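You operate a simulated robot arm through the tools that you are given. There is no shell and no other tool.

Carry out the task below with a simulated robot arm. There is one attempt and no reset: what you move stays moved.

## Task
Take the adapter off the test socket and check the job card's step on the check box.
Fine: adapter in the open drawer; plug the box in; guard shut; that step alone; one test. Set down upright: adapter.

The check looks at the end state, three seconds after you hand in, the way a careful person would. Anything else that was tipped, shoved, dropped, spilled or broken makes it a failure.

## Robot
A 7-joint arm with a two-finger parallel gripper, fixed in place. Base frame: the origin is on the floor under the middle of its stand, x ahead of it, y to its left, z up. Lengths are in mm, angles in degrees, forces in N, time in s.
With the tool pointing down near the work surface it reaches from about 100 to 600 mm from the base axis. Its first joint turns from -166.0 to 166.0 degrees. Payload 1.57 kg.
The tool frame sits at the grasp point between the pads (the TCP): z along the fingers, y along the line on which they close. The tips reach 30 mm beyond it. Largest opening 80 mm; finger width 17, thickness 12; the body of the gripper, 40 by 82 mm, starts 80 mm behind the TCP.
Orientation is told as [roll, pitch, yaw] about the base's x, y, z axes, in that order, counted from this pose: with the fingers straight down and closing along the base's y, the tool's x points along the base's -x, its y along +y and its z along -z.

## Interface
- The arm moves only by the tool send_rows. Its arguments are lists of equal length, an entry for each row: "delta_pos": the shift along the tool's x, y, z in mm, a list of three; "delta_rot": the turn, a rotation vector about the tool's x, y, z in rad, a list of three; "gripper": the opening, from 0 (shut) to 1 (fully open). In form: {"delta_pos": [[dx, dy, dz], ...], "delta_rot": [[wx, wy, wz], ...], "gripper": [gripper, ...]}. A call has 1 to 20 rows; each row shifts and turns the commanded pose from where the row before left it, along the tool's axes as they then stand. Each row takes 0.2 s and may step no farther than 50 mm and 8.6 degrees from the row before; otherwise, or with a gripper value out of range, the whole call is refused. Where a pose cannot be reached the arm comes as near as it can. A force on the tool above 40 N (or 10 N above the force at the start of the call, whichever is more), or a blocked arm, ends the call early, and 0.2 s more pass. Each finger travels about 72 mm/s and halts on what it meets, pressing with about 38 N; the grip force reading is that of the motor and also rises with nothing between the fingers. The clock runs only during rows and for 0.2 s after the last one: add rows that do not move to give the fingers time. It gives the time, the measured TCP pose, the force on the tool (base axes), the opening and the grip force at its end, in the units of the frame above (readings bear some noise), with the torque about the TCP (base axes, N m) and any sound that the robot's microphone picked up.
- Cameras (640 x 400 px; columns grow to the right, rows downward): "scene" is fixed at [220.6, -649.2, 1443.3]; the picture's right is [0.93, -0.38, 0.00], its down [-0.16, -0.38, -0.91] and it looks along [0.34, 0.84, -0.41] (base axes); focal length 323 px, centre (320, 200). "wrist" rides on the gripper at [72, -7, -122] in the tool frame; the picture's right is [0.09, 1.00, 0.00], its down [-0.84, 0.08, -0.54] and it looks along [-0.54, 0.05, 0.84] (tool axes); focal length 238 px, centre (320, 200). There is no depth. A picture from a camera that has moved, and an enlarged one, comes with that camera's place and axes in the base frame and with its lens.
- grab_frame(camera): a new picture of that camera. The clock stands still meanwhile.
- slide_trunk(by): slides the trunk up (or, below 0, down) by that many mm; the arm rides with it, the base frame stays. It gives what a move gives, with no picture.
- close_up(camera, box): a new picture of the part [left, top, right, bottom] of that camera's present view, enlarged. The clock stands still meanwhile.
- finish_job(): hands the job in; it is judged then, once.

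Nothing tells you positions but the pictures and the camera data. Unless the task says otherwise, let go and move clear before handing in.

The tools are called as a command line: name --argument value ..., lists and objects as JSON in quotes. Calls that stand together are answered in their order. send_rows: Moves the arm, as the interface text tells. Its arguments: {"type":"object","properties":{"delta_pos":{"type":"array"},"delta_rot":{"type":"array"},"gripper":{"type":"array"}},"required":["delta_pos","delta_rot","gripper"]} The other tools are called the same way: slide_trunk (by) moves the trunk up or down; grab_frame (camera) takes a picture; close_up (camera, box) takes an enlarged picture of a part of a camera's view; finish_job () hands the job in.

At the start:

```text
time_s: 0.0
eef_pos: [572.2, 159.5, 1268.2]
tool_rot: [0.0, 0.1, -0.1]
force: [0.3, -0.6, 0.9]
torque: [-0.01, 0.0, -0.02]
finger_gap: 79.8
finger_force: 0.1
trunk travel left (down, up): [-700.0, 290.0]
```

scene: 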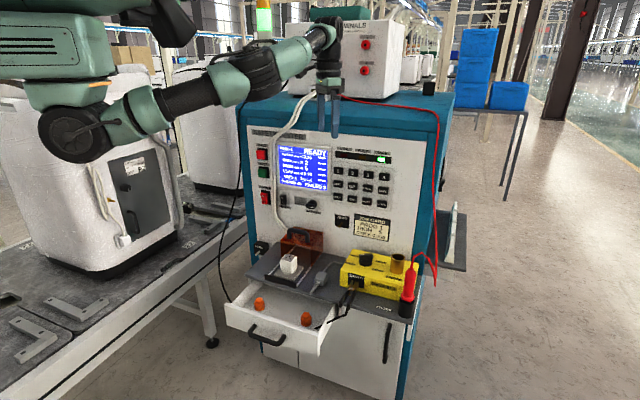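
wrist: 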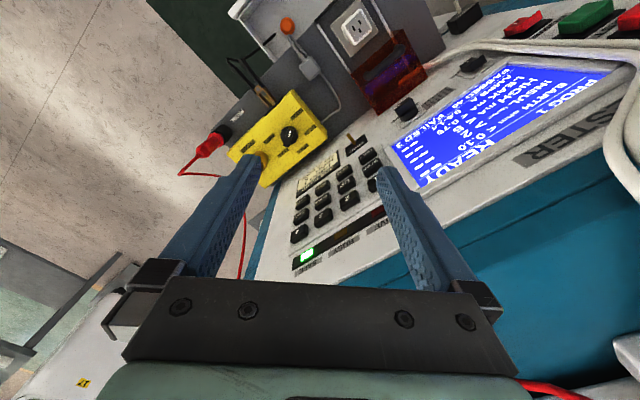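

I see a test cabinet with a panel, a shelf with a socket and white adapter, a yellow check box, and an open drawer below. I'll take close-ups first to read the details.

close_up --camera "scene" --box '[220, 210, 460, 360]'

close_up --camera "scene" --box '[240, 120, 400, 220]'

close_up --camera "scene" --box '[320, 200, 400, 250]'

close_up --camera "wrist" --box '[180, 0, 500, 200]'

```text
2.67 times, centred on (340, 285) of scene
camera zoom: at [220.6, -649.2, 1443.3], right [0.93, -0.38, 0.0], down [-0.16, -0.38, -0.91], along [0.34, 0.84, -0.41], focal length 862 px, centre (267, -27)
```

zoom: 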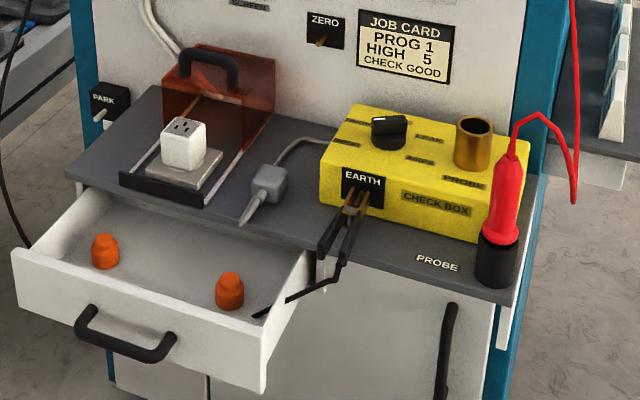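

```text
4.00 times, centred on (320, 170) of scene
camera zoom: at [220.6, -649.2, 1443.3], right [0.93, -0.38, 0.0], down [-0.16, -0.38, -0.91], along [0.34, 0.84, -0.41], focal length 1293 px, centre (320, 320)
```

zoom: 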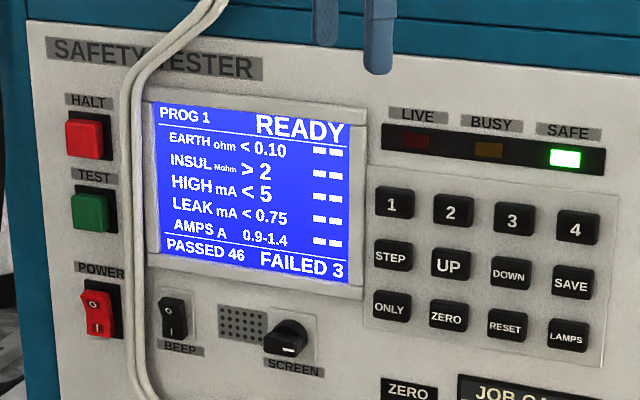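

```text
8.00 times, centred on (360, 225) of scene
camera zoom: at [220.6, -649.2, 1443.3], right [0.93, -0.38, 0.0], down [-0.16, -0.38, -0.91], along [0.34, 0.84, -0.41], focal length 2586 px, centre (0, 0)
```

zoom: 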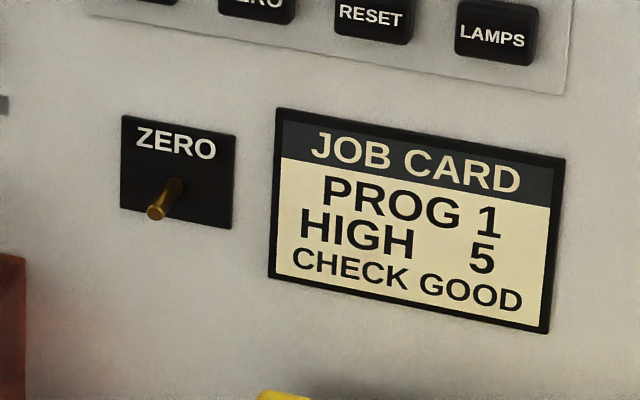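

```text
2.00 times, centred on (340, 100) of wrist
camera zoom: at [501.2, 152.2, 1390.3], right [-0.09, 1.0, 0.0], down [0.84, 0.08, 0.54], along [0.54, 0.05, -0.84], focal length 477 px, centre (280, 400)
```

zoom: 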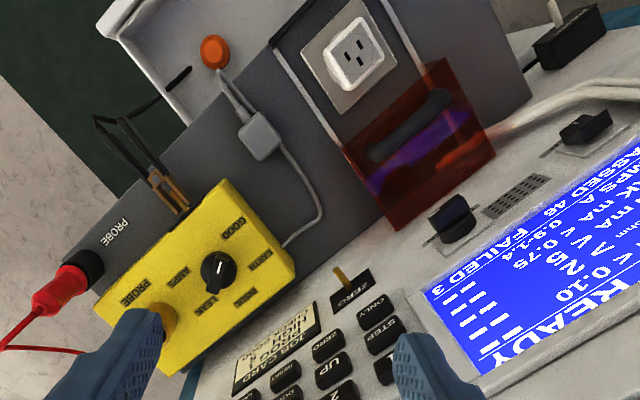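

The card says PROG 1, HIGH 5, CHECK GOOD, so the step is HIGH. I'm reading the check box legend, the socket, the rails and the probe from closer crops.

close_up --camera "wrist" --box '[220, 80, 340, 200]'

close_up --camera "wrist" --box '[300, 0, 440, 120]'

close_up --camera "scene" --box '[335, 235, 435, 325]'

close_up --camera "scene" --box '[240, 215, 350, 315]'

close_up --camera "scene" --box '[320, 140, 410, 220]'

close_up --camera "wrist" --box '[270, 120, 450, 270]'

```text
3.33 times, centred on (280, 140) of wrist
camera zoom: at [501.2, 152.2, 1390.3], right [-0.09, 1.0, 0.0], down [0.84, 0.08, 0.54], along [0.54, 0.05, -0.84], focal length 794 px, centre (453, 400)
```

zoom: 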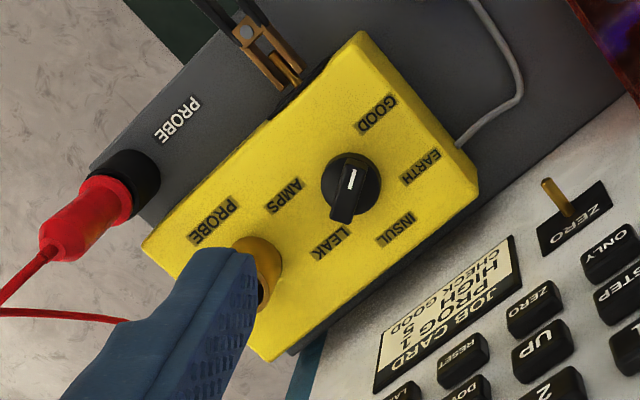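

```text
3.33 times, centred on (370, 60) of wrist
camera zoom: at [501.2, 152.2, 1390.3], right [-0.09, 1.0, 0.0], down [0.84, 0.08, 0.54], along [0.54, 0.05, -0.84], focal length 794 px, centre (153, 667)
```

zoom: 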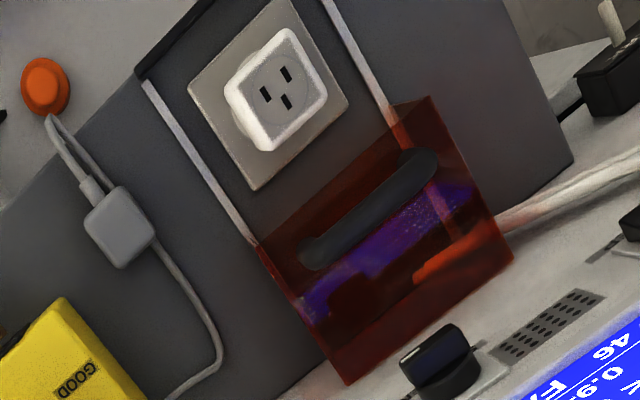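

```text
4.44 times, centred on (385, 280) of scene
camera zoom: at [220.6, -649.2, 1443.3], right [0.93, -0.38, 0.0], down [-0.16, -0.38, -0.91], along [0.34, 0.84, -0.41], focal length 1437 px, centre (31, -156)
```

zoom: 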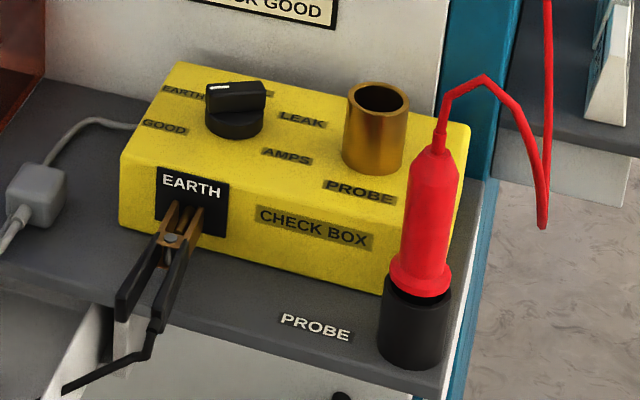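

```text
4.00 times, centred on (295, 265) of scene
camera zoom: at [220.6, -649.2, 1443.3], right [0.93, -0.38, 0.0], down [-0.16, -0.38, -0.91], along [0.34, 0.84, -0.41], focal length 1293 px, centre (420, -60)
```

zoom: 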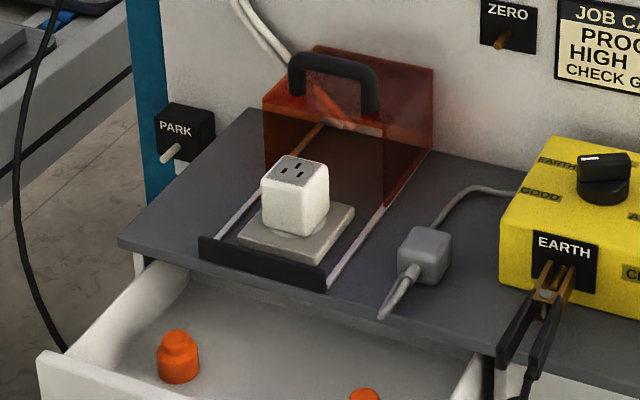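

```text
5.00 times, centred on (365, 180) of scene
camera zoom: at [220.6, -649.2, 1443.3], right [0.93, -0.38, 0.0], down [-0.16, -0.38, -0.91], along [0.34, 0.84, -0.41], focal length 1616 px, centre (95, 300)
```

zoom: 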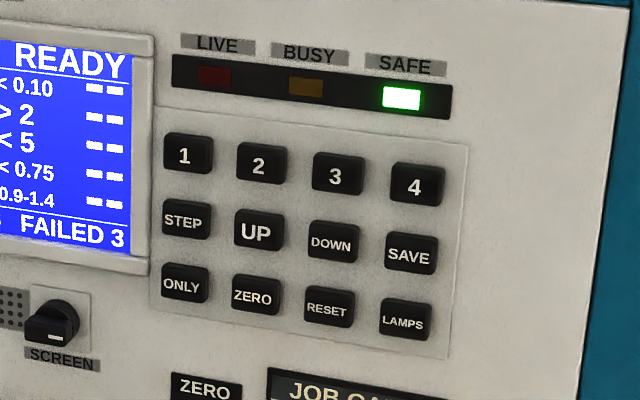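

```text
2.67 times, centred on (360, 195) of wrist
camera zoom: at [501.2, 152.2, 1390.3], right [-0.09, 1.0, 0.0], down [0.84, 0.08, 0.54], along [0.54, 0.05, -0.84], focal length 636 px, centre (213, 213)
```

zoom: 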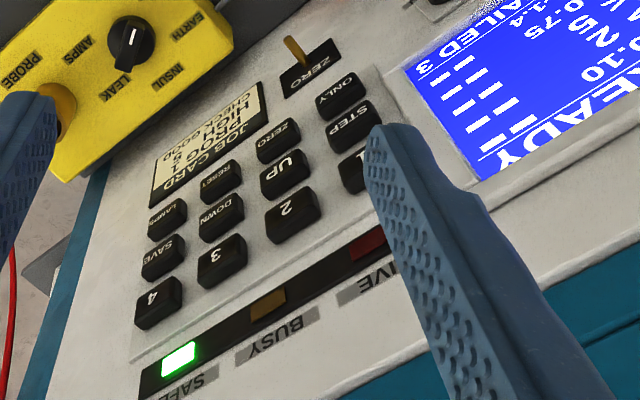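

The panel faces about (-0.7, -0.7), with key 1 near (651, 242, 1102) and the adapter top near (466, 225, 821). I want a closer look at the plug, socket, knob and drawer before moving anything.

close_up --camera "scene" --box '[325, 255, 365, 280]'

close_up --camera "scene" --box '[300, 262, 340, 302]'

close_up --camera "wrist" --box '[300, 20, 360, 80]'

close_up --camera "wrist" --box '[265, 100, 325, 160]'

close_up --camera "scene" --box '[350, 245, 380, 275]'

close_up --camera "scene" --box '[220, 270, 340, 370]'

close_up --camera "scene" --box '[320, 10, 420, 100]'

close_up --camera "scene" --box '[0, 150, 240, 320]'

```text
16.00 times, centred on (345, 268) of scene
camera zoom: at [220.6, -649.2, 1443.3], right [0.93, -0.38, 0.0], down [-0.16, -0.38, -0.91], along [0.34, 0.84, -0.41], focal length 5172 px, centre (-80, -880)
```

zoom: 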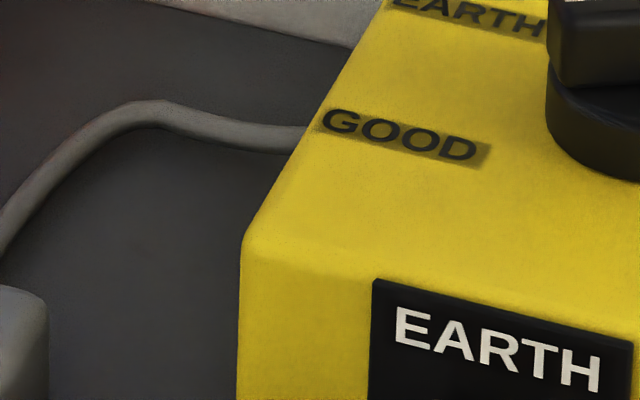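

```text
10.00 times, centred on (320, 282) of scene
camera zoom: at [220.6, -649.2, 1443.3], right [0.93, -0.38, 0.0], down [-0.16, -0.38, -0.91], along [0.34, 0.84, -0.41], focal length 3233 px, centre (320, -620)
```

zoom: 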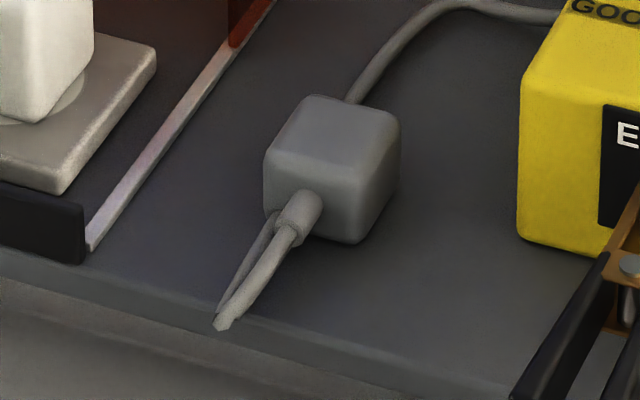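

```text
6.67 times, centred on (330, 50) of wrist
camera zoom: at [501.2, 152.2, 1390.3], right [-0.09, 1.0, 0.0], down [0.84, 0.08, 0.54], along [0.54, 0.05, -0.84], focal length 1589 px, centre (253, 1200)
```

zoom: 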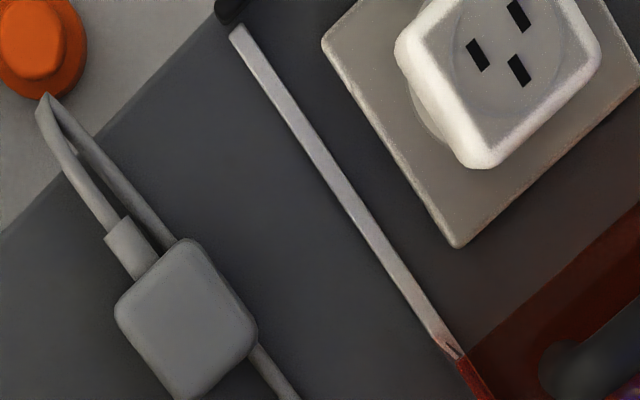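

```text
6.67 times, centred on (295, 130) of wrist
camera zoom: at [501.2, 152.2, 1390.3], right [-0.09, 1.0, 0.0], down [0.84, 0.08, 0.54], along [0.54, 0.05, -0.84], focal length 1589 px, centre (487, 667)
```

zoom: 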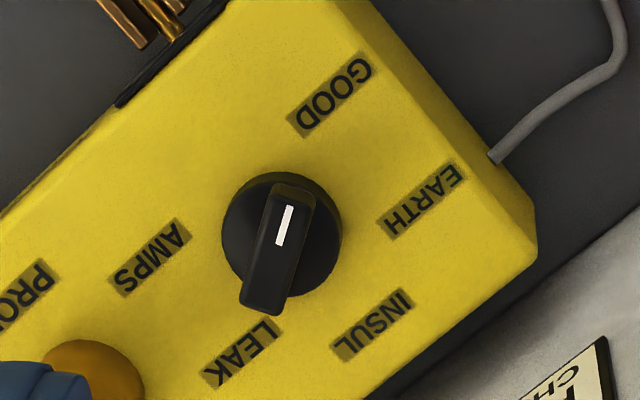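

```text
13.33 times, centred on (365, 260) of scene
camera zoom: at [220.6, -649.2, 1443.3], right [0.93, -0.38, 0.0], down [-0.16, -0.38, -0.91], along [0.34, 0.84, -0.41], focal length 4310 px, centre (-280, -600)
```

zoom: 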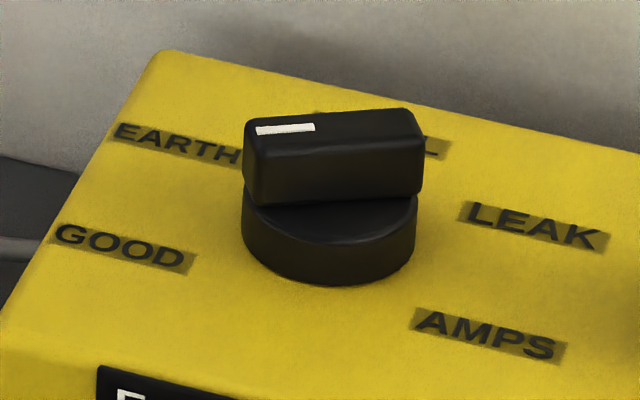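

```text
4.00 times, centred on (280, 320) of scene
camera zoom: at [220.6, -649.2, 1443.3], right [0.93, -0.38, 0.0], down [-0.16, -0.38, -0.91], along [0.34, 0.84, -0.41], focal length 1293 px, centre (480, -280)
```

zoom: 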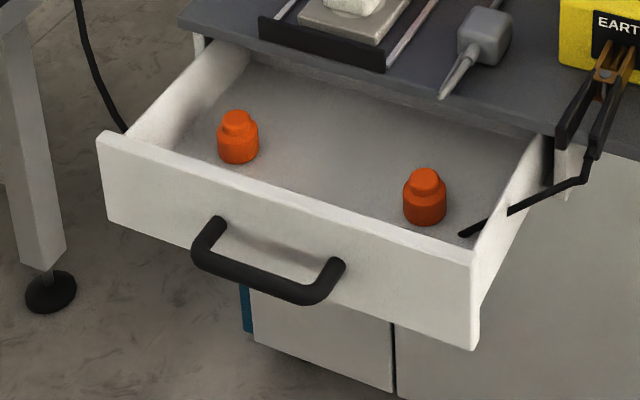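

```text
4.44 times, centred on (370, 55) of scene
camera zoom: at [220.6, -649.2, 1443.3], right [0.93, -0.38, 0.0], down [-0.16, -0.38, -0.91], along [0.34, 0.84, -0.41], focal length 1437 px, centre (98, 844)
```

zoom: 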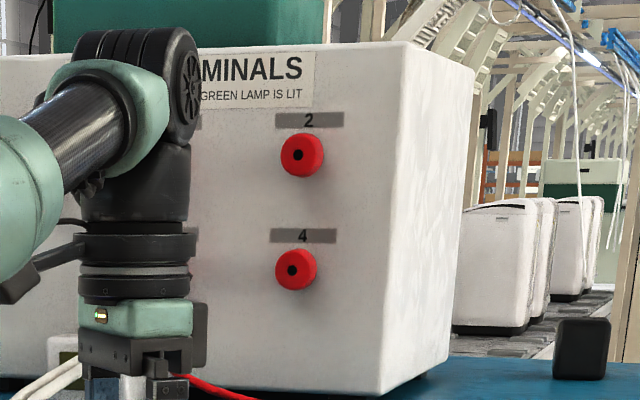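

```text
2.35 times, centred on (120, 235) of scene
camera zoom: at [220.6, -649.2, 1443.3], right [0.93, -0.38, 0.0], down [-0.16, -0.38, -0.91], along [0.34, 0.84, -0.41], focal length 761 px, centre (791, 118)
```

zoom: 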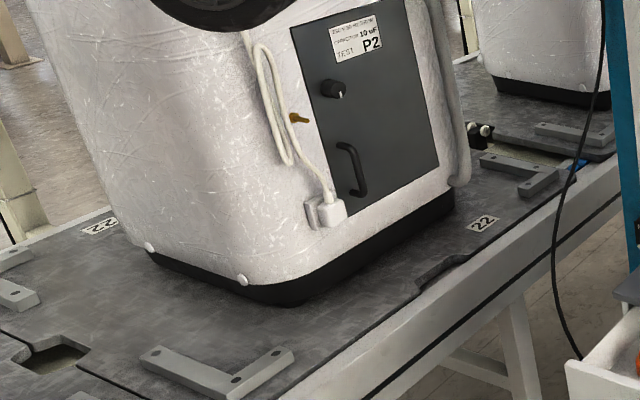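

The knob's white mark already points to GOOD. I'm lowering the trunk in stages and watching for anything close to the arm.

slide_trunk --by -150

grab_frame --camera "scene"

grab_frame --camera "wrist"

```text
time_s: 1.8
eef_pos: [572.1, 159.6, 1116.9]
tool_rot: [0.0, 0.0, 0.0]
force: [-0.2, 0.8, -0.4]
torque: [0.0, 0.0, -0.01]
finger_gap: 80.1
finger_force: 0.1
trunk travel left (down, up): [-550.0, 440.0]
```

```text
taken
```

scene: 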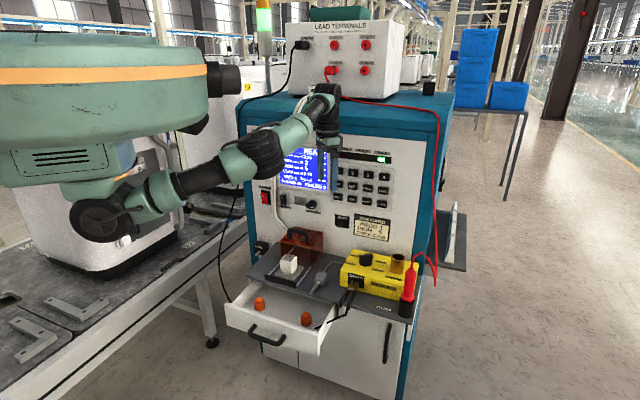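

```text
taken
camera wrist: at [501.1, 152.2, 1240.4], right [-0.09, 1.0, 0.0], down [0.84, 0.08, 0.54], along [0.54, 0.05, -0.84], focal length 238 px, centre (320, 200)
```

wrist: 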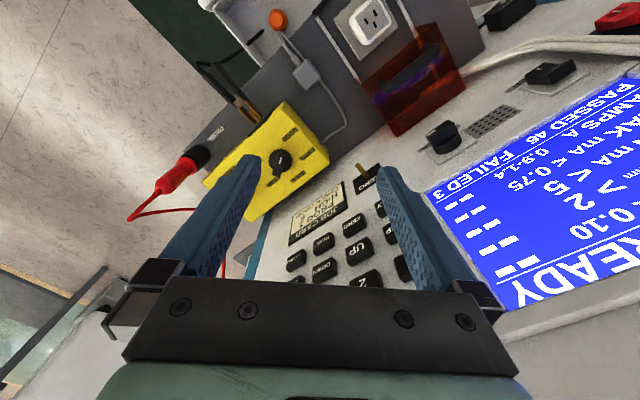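

The lead terminals box on top is visible now, so I'll read it and the screen.

close_up --camera "scene" --box '[280, 10, 410, 110]'

close_up --camera "wrist" --box '[320, 60, 640, 320]'

close_up --camera "scene" --box '[0, 0, 350, 250]'

```text
4.00 times, centred on (345, 60) of scene
camera zoom: at [220.6, -649.2, 1443.3], right [0.93, -0.38, 0.0], down [-0.16, -0.38, -0.91], along [0.34, 0.84, -0.41], focal length 1293 px, centre (220, 760)
```

zoom: 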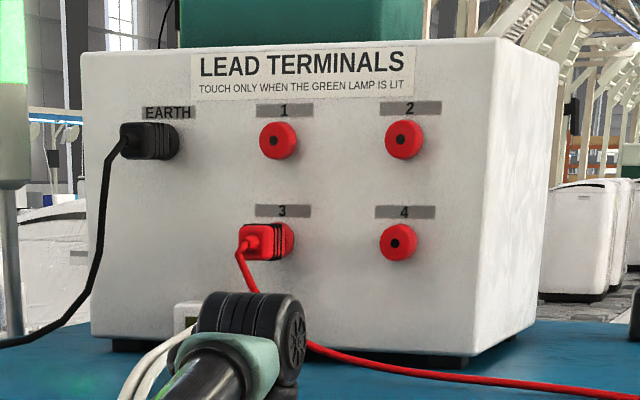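

```text
1.54 times, centred on (480, 190) of wrist
camera zoom: at [501.1, 152.2, 1240.4], right [-0.09, 1.0, 0.0], down [0.84, 0.08, 0.54], along [0.54, 0.05, -0.84], focal length 367 px, centre (74, 215)
```

zoom: 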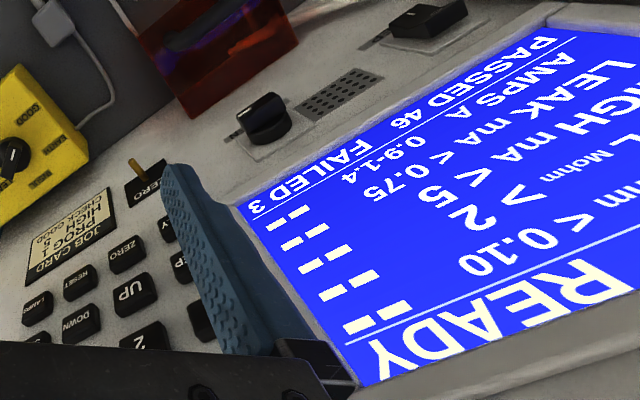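

```text
1.60 times, centred on (175, 125) of scene
camera zoom: at [220.6, -649.2, 1443.3], right [0.93, -0.38, 0.0], down [-0.16, -0.38, -0.91], along [0.34, 0.84, -0.41], focal length 517 px, centre (552, 320)
```

zoom: 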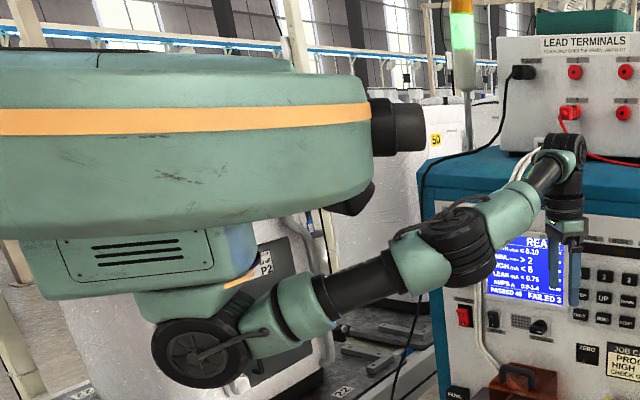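

The LEAD TERMINALS box on top doesn't seem to be needed for this job. I'm lowering further toward shelf height and checking clearance again.

slide_trunk --by -180

grab_frame --camera "scene"

grab_frame --camera "wrist"

```text
time_s: 3.8
eef_pos: [572.4, 158.8, 937.6]
tool_rot: [0.1, 0.0, 0.0]
force: [0.0, 0.3, -0.4]
torque: [0.01, -0.01, -0.01]
finger_gap: 80.1
finger_force: 0.0
trunk travel left (down, up): [-370.0, 620.0]
```

```text
taken
```

scene: 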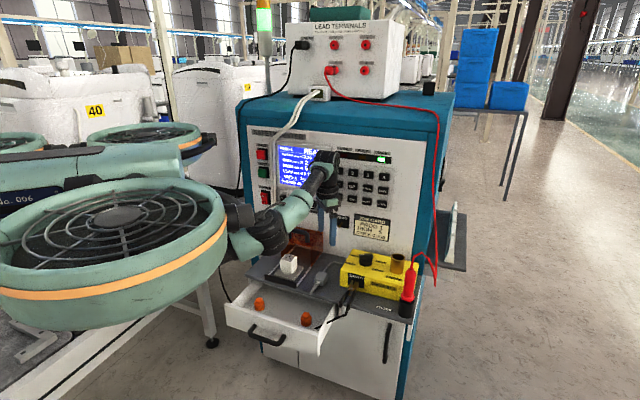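

```text
taken
camera wrist: at [501.1, 152.2, 1060.4], right [-0.09, 1.0, 0.0], down [0.84, 0.08, 0.54], along [0.54, 0.05, -0.84], focal length 238 px, centre (320, 200)
```

wrist: 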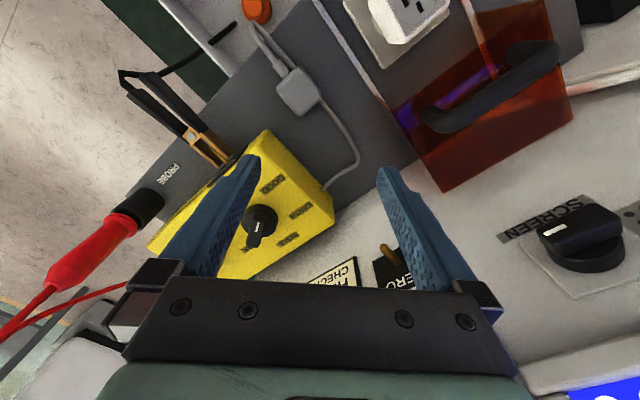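

The trunk is low enough for now and nothing looks close. I'm yawing the tool 45° to line up with the cabinet and moving over the adapter for a better look.

send_rows --delta_pos '[[0, 0, 0], [0, 0, 0], [0, 0, 0], [0, 0, 0], [0, 0, 0], [0, 0, 0], [7, 30, -10], [7, 30, -10], [7, 31, -10], [7, 31, -10], [0, 0, 0]]' --delta_rot '[[0, 0, -0.131], [0, 0, -0.131], [0, 0, -0.131], [0, 0, -0.131], [0, 0, -0.131], [0, 0, -0.13], [0, 0, 0], [0, 0, 0], [0, 0, 0], [0, 0, 0], [0, 0, 0]]' --gripper '[1, 1, 1, 1, 1, 1, 1, 1, 1, 1, 1]'

grab_frame --camera "wrist"

grab_frame --camera "scene"

```text
time_s: 6.2
eef_pos: [476.4, 239.2, 978.8]
tool_rot: [0.0, 0.0, 37.6]
force: [0.4, -0.9, -0.6]
torque: [0.0, -0.01, 0.03]
finger_gap: 79.7
finger_force: 0.1
out of reach, approached as far as the arm can: row 6
trunk travel left (down, up): [-370.0, 620.0]
```

```text
taken
camera wrist: at [424.4, 189.6, 1101.8], right [-0.68, 0.73, 0.0], down [0.62, 0.57, 0.54], along [0.4, 0.37, -0.84], focal length 238 px, centre (320, 200)
```

wrist: 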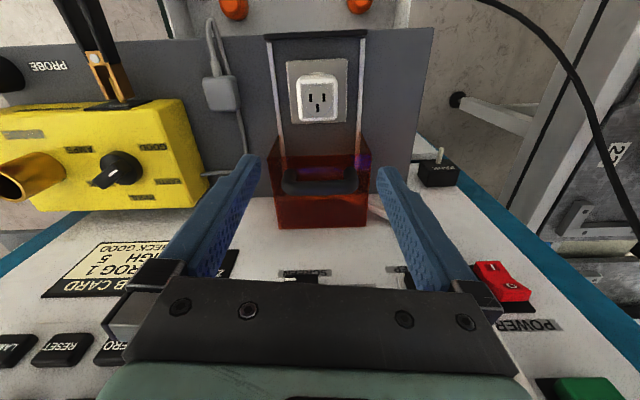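

```text
taken
```

scene: 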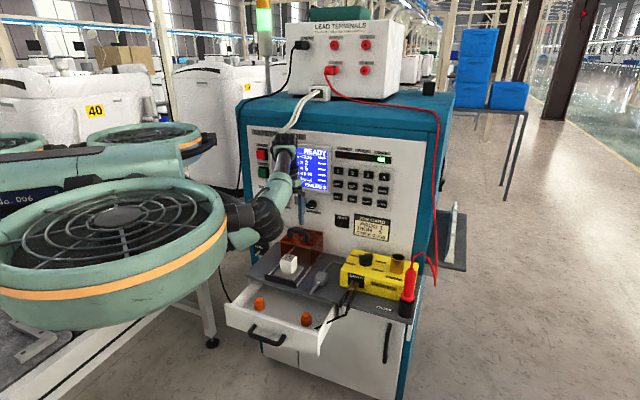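

The last bit of yaw was out of reach at that radius, so the tool sits at 37.6°, and the cabinet itself is at 45°. I'm taking close-ups from here to pin down the adapter, plate, rails, guard and plug.

close_up --camera "wrist" --box '[250, 20, 390, 120]'

close_up --camera "wrist" --box '[180, 0, 290, 160]'

close_up --camera "wrist" --box '[250, 110, 410, 240]'

close_up --camera "wrist" --box '[0, 80, 220, 240]'

close_up --camera "scene" --box '[240, 120, 400, 220]'

```text
4.00 times, centred on (320, 70) of wrist
camera zoom: at [424.4, 189.6, 1101.8], right [-0.68, 0.73, 0.0], down [0.62, 0.57, 0.54], along [0.4, 0.37, -0.84], focal length 953 px, centre (320, 720)
```

zoom: 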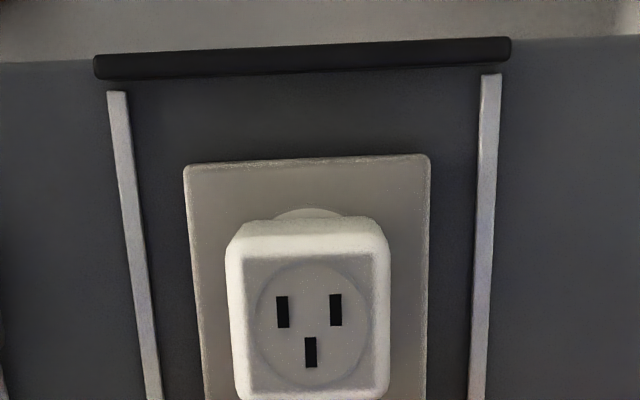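

```text
2.50 times, centred on (235, 80) of wrist
camera zoom: at [424.4, 189.6, 1101.8], right [-0.68, 0.73, 0.0], down [0.62, 0.57, 0.54], along [0.4, 0.37, -0.84], focal length 596 px, centre (532, 500)
```

zoom: 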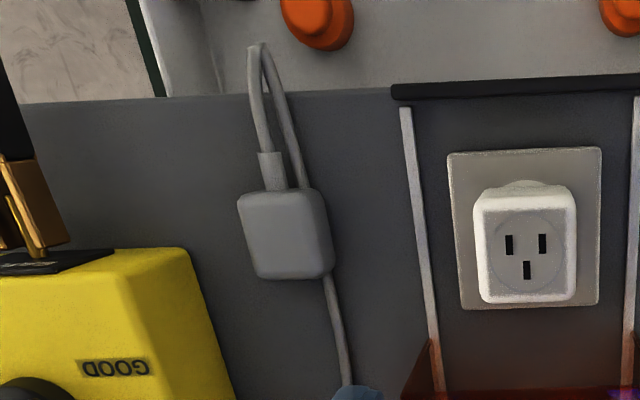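

```text
3.08 times, centred on (330, 175) of wrist
camera zoom: at [424.4, 189.6, 1101.8], right [-0.68, 0.73, 0.0], down [0.62, 0.57, 0.54], along [0.4, 0.37, -0.84], focal length 733 px, centre (289, 277)
```

zoom: 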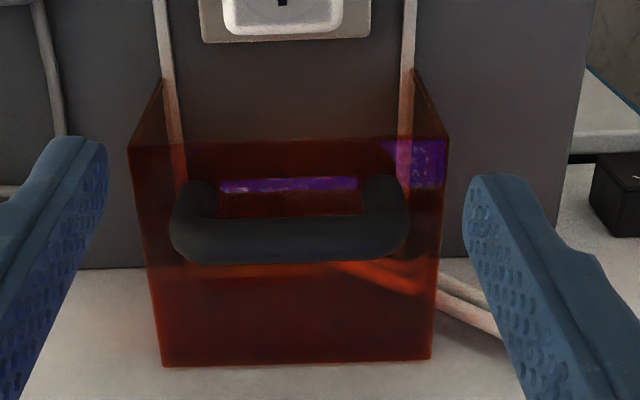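

```text
2.50 times, centred on (110, 160) of wrist
camera zoom: at [424.4, 189.6, 1101.8], right [-0.68, 0.73, 0.0], down [0.62, 0.57, 0.54], along [0.4, 0.37, -0.84], focal length 596 px, centre (845, 300)
```

zoom: 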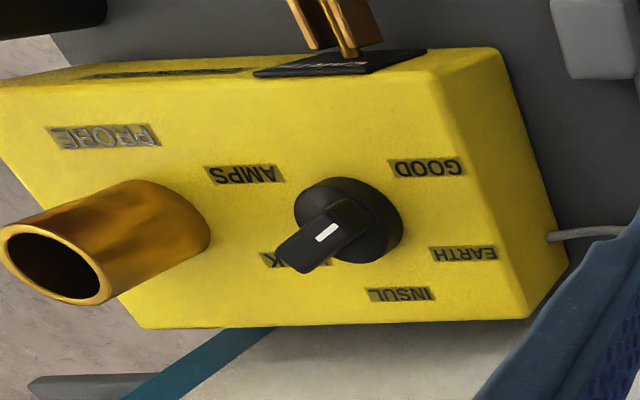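

```text
4.00 times, centred on (320, 170) of scene
camera zoom: at [220.6, -649.2, 1443.3], right [0.93, -0.38, 0.0], down [-0.16, -0.38, -0.91], along [0.34, 0.84, -0.41], focal length 1293 px, centre (320, 320)
```

zoom: 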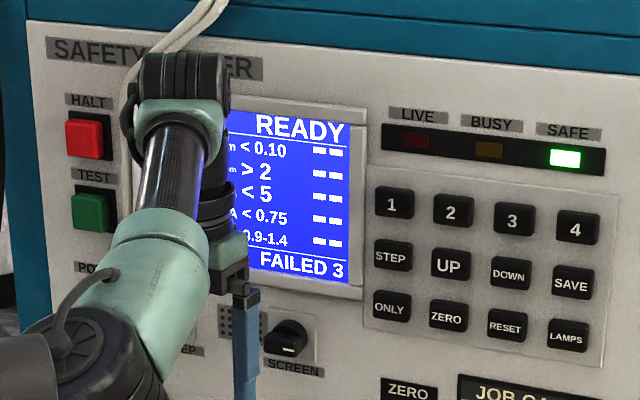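

The adapter is about 42 mm square, centred near u≈170, w≈484 in cabinet coordinates (u right along the panel, w toward the panel). I'm finishing the yaw, centring over it and coming lower to check height and alignment.

send_rows --delta_pos '[[0, 0, 0], [11, -1, 20], [11, -1, 20], [0, 0, 20], [0, 0, 19], [0, 0, 0]]' --delta_rot '[[0, 0, -0.129], [0, 0, 0], [0, 0, 0], [0, 0, 0], [0, 0, 0], [0, 0, 0]]' --gripper '[1, 1, 1, 1, 1, 1]'

grab_frame --camera "wrist"

close_up --camera "scene" --box '[240, 200, 350, 310]'

```text
time_s: 7.5
eef_pos: [462.6, 221.6, 899.8]
tool_rot: [0.1, -0.1, 45.1]
force: [0.5, 0.1, -0.2]
torque: [-0.01, 0.01, 0.01]
finger_gap: 80.1
finger_force: 0.0
trunk travel left (down, up): [-370.0, 620.0]
```

```text
taken
camera wrist: at [416.7, 166.0, 1021.9], right [-0.77, 0.64, 0.0], down [0.54, 0.65, 0.54], along [0.35, 0.42, -0.84], focal length 238 px, centre (320, 200)
```

wrist: 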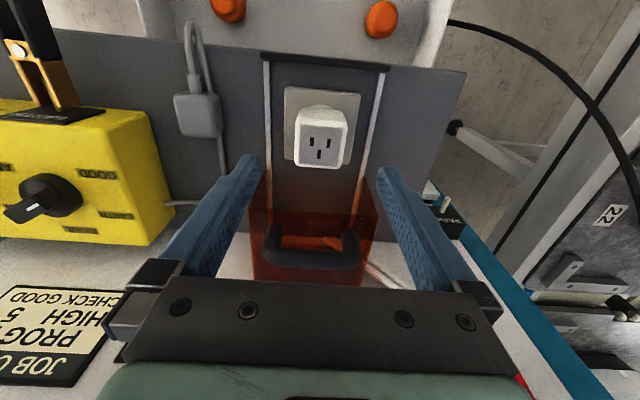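

```text
3.64 times, centred on (295, 255) of scene
camera zoom: at [220.6, -649.2, 1443.3], right [0.93, -0.38, 0.0], down [-0.16, -0.38, -0.91], along [0.34, 0.84, -0.41], focal length 1176 px, centre (411, 0)
```

zoom: 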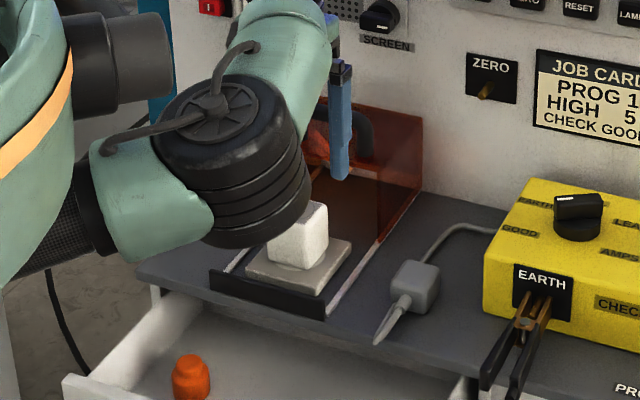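

The arm's elbow clears the shelf from here. A closer crop will refine the adapter centre and the plate height.

close_up --camera "wrist" --box '[260, 80, 380, 180]'

close_up --camera "wrist" --box '[150, 0, 270, 160]'

```text
4.00 times, centred on (320, 130) of wrist
camera zoom: at [416.7, 166.0, 1021.9], right [-0.77, 0.64, 0.0], down [0.54, 0.65, 0.54], along [0.35, 0.42, -0.84], focal length 953 px, centre (320, 480)
```

zoom: 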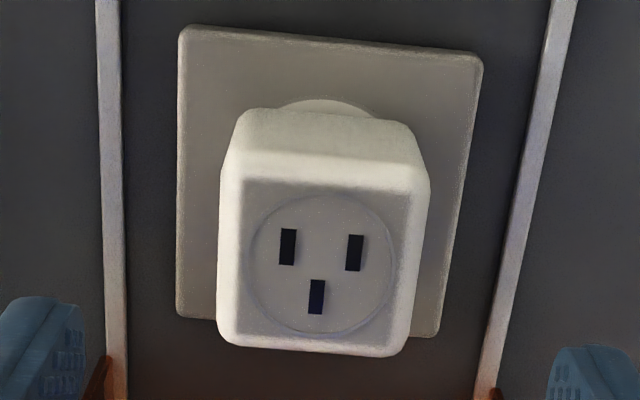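

```text
2.50 times, centred on (210, 80) of wrist
camera zoom: at [416.7, 166.0, 1021.9], right [-0.77, 0.64, 0.0], down [0.54, 0.65, 0.54], along [0.35, 0.42, -0.84], focal length 596 px, centre (595, 500)
```

zoom: 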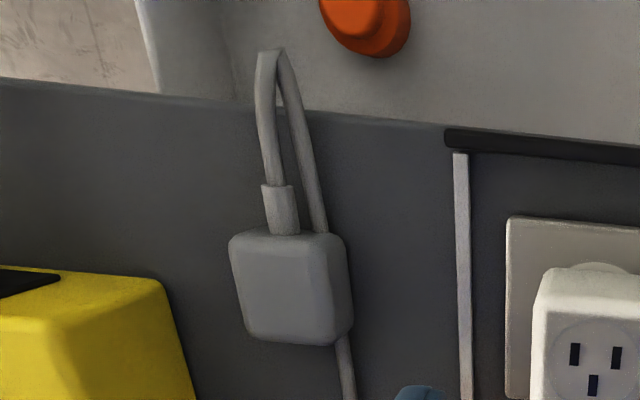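

The adapter top triangulates to u=170.2, w=483.6, z=823 and the socket plate to z≈766, so the tool is centred. I'm descending to TCP z≈803 and closing on the adapter.

send_rows --delta_pos '[[0, 0, 20], [0, 0, 20], [0, 0, 20], [0, 0, 20], [0, 0, 17], [0, 0, 0]]' --delta_rot '[[0, 0, 0], [0, 0, 0], [0, 0, 0], [0, 0, 0], [0, 0, 0], [0, 0, 0]]' --gripper '[1, 1, 1, 1, 1, 1]'

grab_frame --camera "wrist"

grab_frame --camera "scene"

```text
time_s: 8.9
eef_pos: [461.3, 220.6, 801.1]
tool_rot: [0.0, 0.0, 44.9]
force: [0.2, 0.8, 0.0]
torque: [0.01, 0.02, -0.02]
finger_gap: 79.9
finger_force: 0.1
trunk travel left (down, up): [-370.0, 620.0]
```

```text
taken
camera wrist: at [416.7, 165.4, 924.2], right [-0.77, 0.64, 0.0], down [0.54, 0.65, 0.54], along [0.35, 0.42, -0.84], focal length 238 px, centre (320, 200)
```

wrist: 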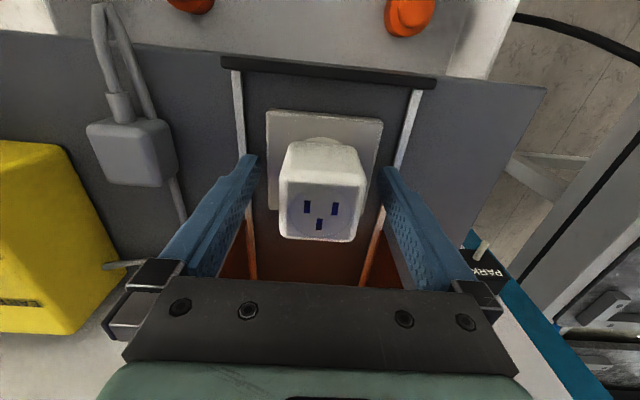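

```text
taken
```

scene: 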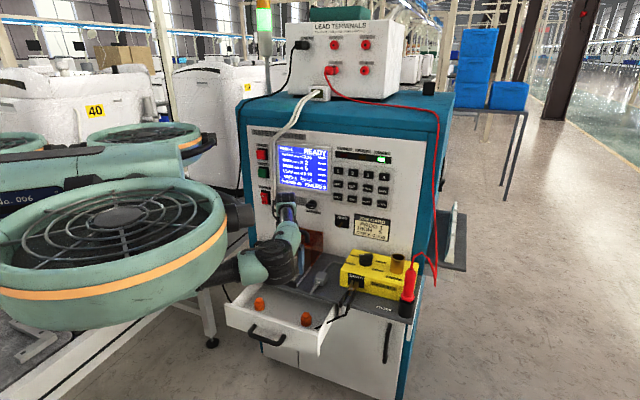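

The fingers straddle the adapter evenly. Closing on it now, without lifting yet.

send_rows --delta_pos '[[0, 0, 0], [0, 0, 0], [0, 0, 0], [0, 0, 0]]' --delta_rot '[[0, 0, 0], [0, 0, 0], [0, 0, 0], [0, 0, 0]]' --gripper '[0.3, 0.3, 0.3, 0.3]'

grab_frame --camera "wrist"

```text
time_s: 9.9
eef_pos: [463.2, 221.2, 800.3]
tool_rot: [0.1, 0.0, 45.0]
force: [-0.8, 1.6, -4.0]
torque: [0.51, 0.12, -0.01]
finger_gap: 74.9
finger_force: 45.0
trunk travel left (down, up): [-370.0, 620.0]
```

```text
taken
camera wrist: at [416.6, 165.6, 924.2], right [-0.77, 0.64, 0.0], down [0.54, 0.65, 0.54], along [0.35, 0.42, -0.84], focal length 238 px, centre (320, 200)
```

wrist: 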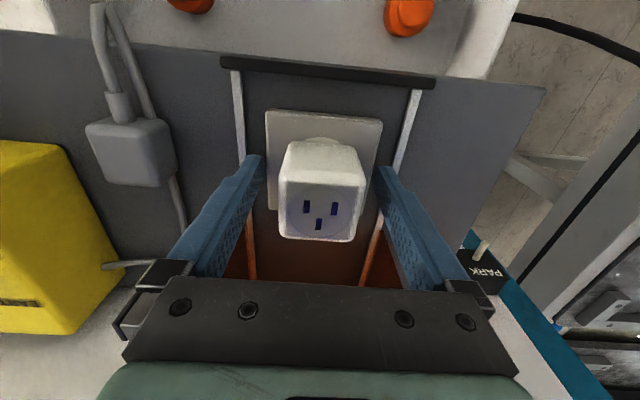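

The fingers stopped at 74.9 mm, so the tips are catching the sides of the socket plate, which must be higher than I estimated. Opening and rising 14 mm before closing again.

send_rows --delta_pos '[[0, 0, 0], [0, 0, 0], [0, 0, -7], [0, 0, -7], [0, 0, 0]]' --delta_rot '[[0, 0, 0], [0, 0, 0], [0, 0, 0], [0, 0, 0], [0, 0, 0]]' --gripper '[1, 1, 1, 1, 1]'

send_rows --delta_pos '[[0, 0, 0], [0, 0, 0], [0, 0, 0], [0, 0, 0]]' --delta_rot '[[0, 0, 0], [0, 0, 0], [0, 0, 0], [0, 0, 0]]' --gripper '[0.75, 0.75, 0.75, 0.75]'

grab_frame --camera "wrist"

```text
time_s: 11.2
eef_pos: [463.3, 223.5, 815.6]
tool_rot: [0.1, -0.1, 45.0]
force: [0.2, 0.2, 0.6]
torque: [0.01, 0.02, 0.05]
finger_gap: 80.0
finger_force: 0.0
trunk travel left (down, up): [-370.0, 620.0]
```

```text
time_s: 12.2
eef_pos: [461.8, 221.3, 815.4]
tool_rot: [-0.1, 0.0, 45.0]
force: [0.3, 0.0, -0.6]
torque: [0.0, 0.01, 0.01]
finger_gap: 59.9
finger_force: 0.1
trunk travel left (down, up): [-370.0, 620.0]
```

```text
taken
camera wrist: at [416.4, 165.9, 938.5], right [-0.77, 0.64, 0.0], down [0.54, 0.65, 0.54], along [0.35, 0.42, -0.84], focal length 238 px, centre (320, 200)
```

wrist: 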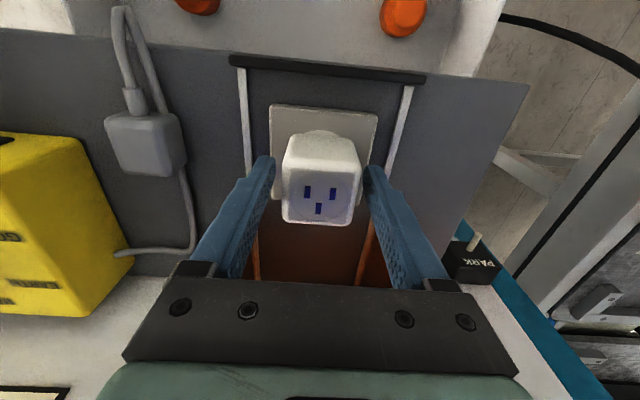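

The fingers are clear of the plate now and partly closed. Closing gently onto the adapter.

send_rows --delta_pos '[[0, 0, 0], [0, 0, 0], [0, 0, 0], [0, 0, 0]]' --delta_rot '[[0, 0, 0], [0, 0, 0], [0, 0, 0], [0, 0, 0]]' --gripper '[0.4, 0.4, 0.4, 0.4]'

grab_frame --camera "wrist"

```text
time_s: 13.2
eef_pos: [460.8, 222.2, 816.2]
tool_rot: [0.0, 0.0, 45.0]
force: [0.4, 0.1, -0.5]
torque: [0.0, 0.02, 0.0]
finger_gap: 44.1
finger_force: 38.2
trunk travel left (down, up): [-370.0, 620.0]
```

```text
taken
camera wrist: at [416.5, 165.9, 938.5], right [-0.77, 0.64, 0.0], down [0.54, 0.65, 0.54], along [0.35, 0.42, -0.84], focal length 238 px, centre (320, 200)
```

wrist: 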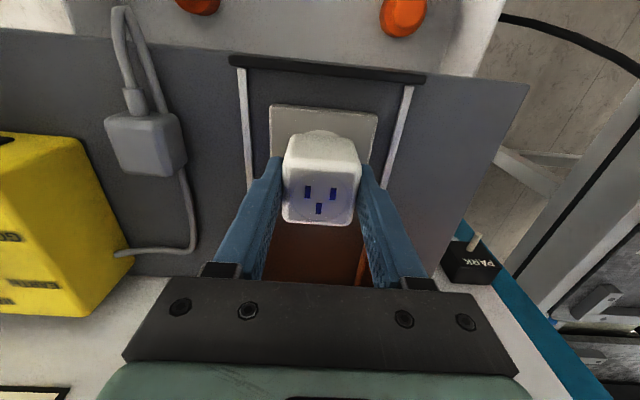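

Gripped at 44.1 mm with 38 N. Pulling straight up in small steps.

send_rows --delta_pos '[[0, 0, -4], [0, 0, -4], [0, 0, -4], [0, 0, -4], [0, 0, -4], [0, 0, 0]]' --delta_rot '[[0, 0, 0], [0, 0, 0], [0, 0, 0], [0, 0, 0], [0, 0, 0], [0, 0, 0]]' --gripper '[0.4, 0.4, 0.4, 0.4, 0.4, 0.4]'

grab_frame --camera "wrist"

```text
time_s: 14.6
eef_pos: [461.7, 222.4, 836.1]
tool_rot: [0.0, 0.0, 45.1]
force: [0.6, -0.2, -0.3]
torque: [0.01, 0.02, -0.02]
finger_gap: 44.0
finger_force: 34.7
trunk travel left (down, up): [-370.0, 620.0]
```

```text
taken
camera wrist: at [415.9, 166.3, 958.6], right [-0.77, 0.64, 0.0], down [0.54, 0.65, 0.54], along [0.35, 0.42, -0.84], focal length 238 px, centre (320, 200)
```

wrist: 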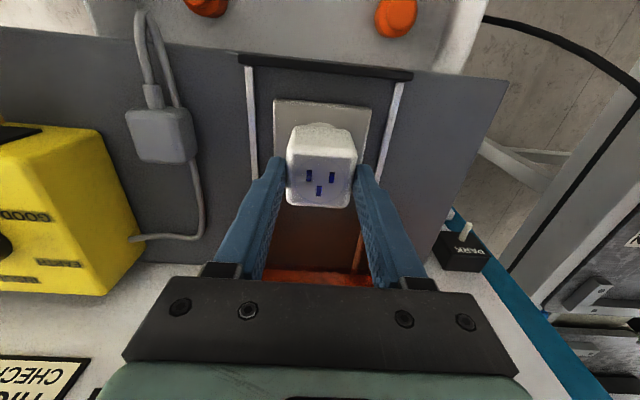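

The adapter stayed put and the fingers slid up over it. I'm going back down and gripping harder, with the command fully shut and a deeper hold.

send_rows --delta_pos '[[0, 0, 0], [0, 0, 0], [0, 0, 11], [0, 0, 11], [0, 0, 0]]' --delta_rot '[[0, 0, 0], [0, 0, 0], [0, 0, 0], [0, 0, 0], [0, 0, 0]]' --gripper '[0.75, 0.75, 0.75, 0.75, 0.75]'

send_rows --delta_pos '[[0, 0, 0], [0, 0, 0], [0, 0, 0], [0, 0, 0], [0, 0, 0]]' --delta_rot '[[0, 0, 0], [0, 0, 0], [0, 0, 0], [0, 0, 0], [0, 0, 0]]' --gripper '[0, 0, 0, 0, 0]'

send_rows --delta_pos '[[0, 0, -2], [0, 0, -2], [0, 0, 0]]' --delta_rot '[[0, 0, 0], [0, 0, 0], [0, 0, 0]]' --gripper '[0, 0, 0]'

grab_frame --camera "wrist"

```text
time_s: 15.8
eef_pos: [461.9, 222.9, 812.4]
tool_rot: [0.0, 0.1, 45.0]
force: [0.3, 0.4, 0.2]
torque: [0.03, 0.01, 0.01]
finger_gap: 59.8
finger_force: 0.0
trunk travel left (down, up): [-370.0, 620.0]
```

```text
time_s: 16.9
eef_pos: [462.2, 223.2, 813.0]
tool_rot: [-0.1, 0.0, 45.0]
force: [-0.6, -0.1, 0.4]
torque: [0.02, 0.05, -0.02]
finger_gap: 44.5
finger_force: 37.8
trunk travel left (down, up): [-370.0, 620.0]
```

```text
time_s: 17.8
eef_pos: [460.8, 222.0, 818.0]
tool_rot: [-0.1, -0.1, 45.0]
force: [-0.3, -0.1, -2.0]
torque: [-0.01, -0.01, 0.04]
finger_gap: 44.5
finger_force: 38.3
trunk travel left (down, up): [-370.0, 620.0]
```

```text
taken
camera wrist: at [416.4, 166.8, 940.8], right [-0.77, 0.64, 0.0], down [0.54, 0.65, 0.54], along [0.35, 0.42, -0.84], focal length 238 px, centre (320, 200)
```

wrist: 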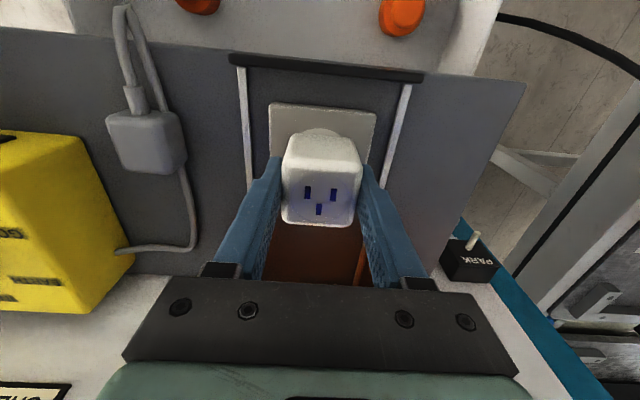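

The adapter may have moved with the fingers this time. Continuing the pull in small steps and checking after.

send_rows --delta_pos '[[0, 0, -2], [0, 0, -2], [0, 0, -2], [0, 0, -2], [0, 0, 0]]' --delta_rot '[[0, 0, 0], [0, 0, 0], [0, 0, 0], [0, 0, 0], [0, 0, 0]]' --gripper '[0, 0, 0, 0, 0]'

grab_frame --camera "wrist"

close_up --camera "wrist" --box '[260, 90, 380, 240]'

```text
time_s: 18.9
eef_pos: [462.8, 222.1, 825.4]
tool_rot: [0.0, -0.1, 45.0]
force: [-0.8, -0.5, -0.8]
torque: [-0.01, 0.02, 0.0]
finger_gap: 44.4
finger_force: 38.0
trunk travel left (down, up): [-370.0, 620.0]
```

```text
taken
camera wrist: at [416.4, 166.7, 948.4], right [-0.77, 0.64, 0.0], down [0.54, 0.65, 0.54], along [0.35, 0.42, -0.84], focal length 238 px, centre (320, 200)
```

wrist: 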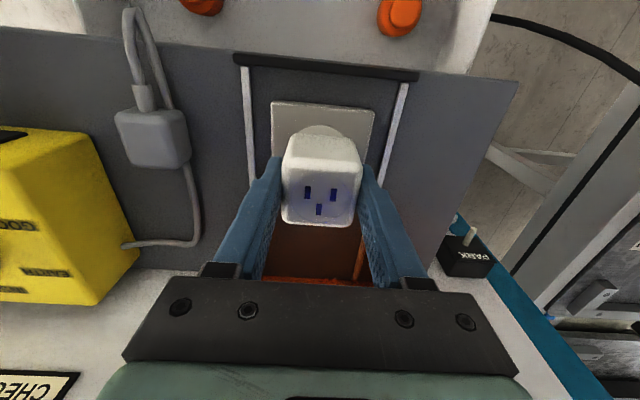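

```text
2.67 times, centred on (320, 165) of wrist
camera zoom: at [416.4, 166.7, 948.4], right [-0.77, 0.64, 0.0], down [0.54, 0.65, 0.54], along [0.35, 0.42, -0.84], focal length 636 px, centre (320, 293)
```

zoom: 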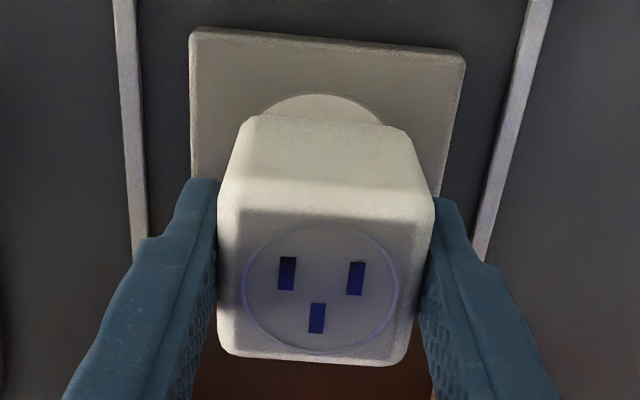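

The adapter is coming up with the fingers now. Continuing to lift clear of the socket, slowly.

send_rows --delta_pos '[[0, 0, -4], [0, 0, -4], [0, 0, -4], [0, 0, -4], [0, 0, -5], [0, 0, -8], [0, 0, -10], [0, 0, -10], [0, 0, -10], [0, 0, 0]]' --delta_rot '[[0, 0, 0], [0, 0, 0], [0, 0, 0], [0, 0, 0], [0, 0, 0], [0, 0, 0], [0, 0, 0], [0, 0, 0], [0, 0, 0], [0, 0, 0]]' --gripper '[0, 0, 0, 0, 0, 0, 0, 0, 0, 0]'

grab_frame --camera "wrist"

grab_frame --camera "scene"

```text
time_s: 21.1
eef_pos: [461.0, 223.2, 884.9]
tool_rot: [0.1, 0.0, 45.1]
force: [0.2, 0.0, -1.4]
torque: [-0.02, -0.02, 0.01]
finger_gap: 44.5
finger_force: 38.6
trunk travel left (down, up): [-370.0, 620.0]
```

```text
taken
camera wrist: at [416.1, 166.1, 1007.7], right [-0.77, 0.64, 0.0], down [0.54, 0.65, 0.54], along [0.35, 0.42, -0.84], focal length 238 px, centre (320, 200)
```

wrist: 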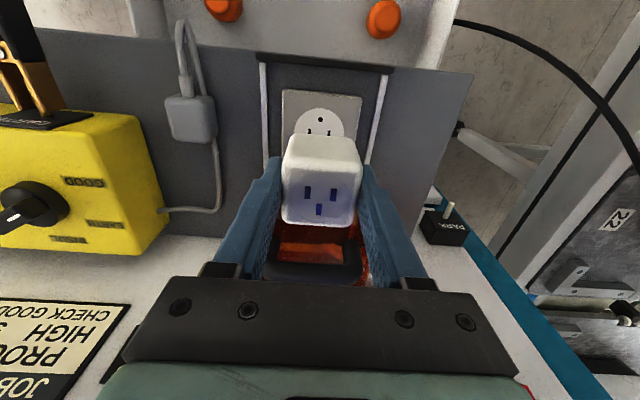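

```text
taken
```

scene: 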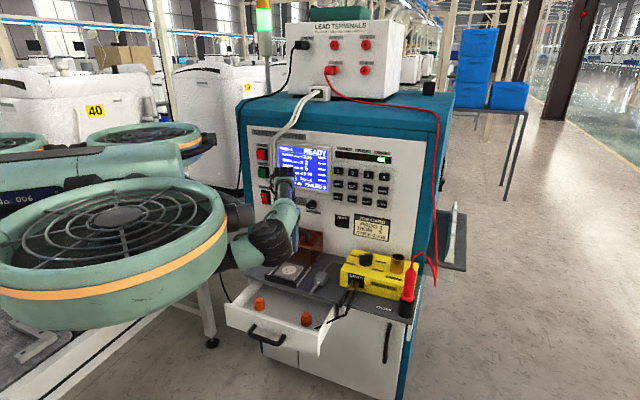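

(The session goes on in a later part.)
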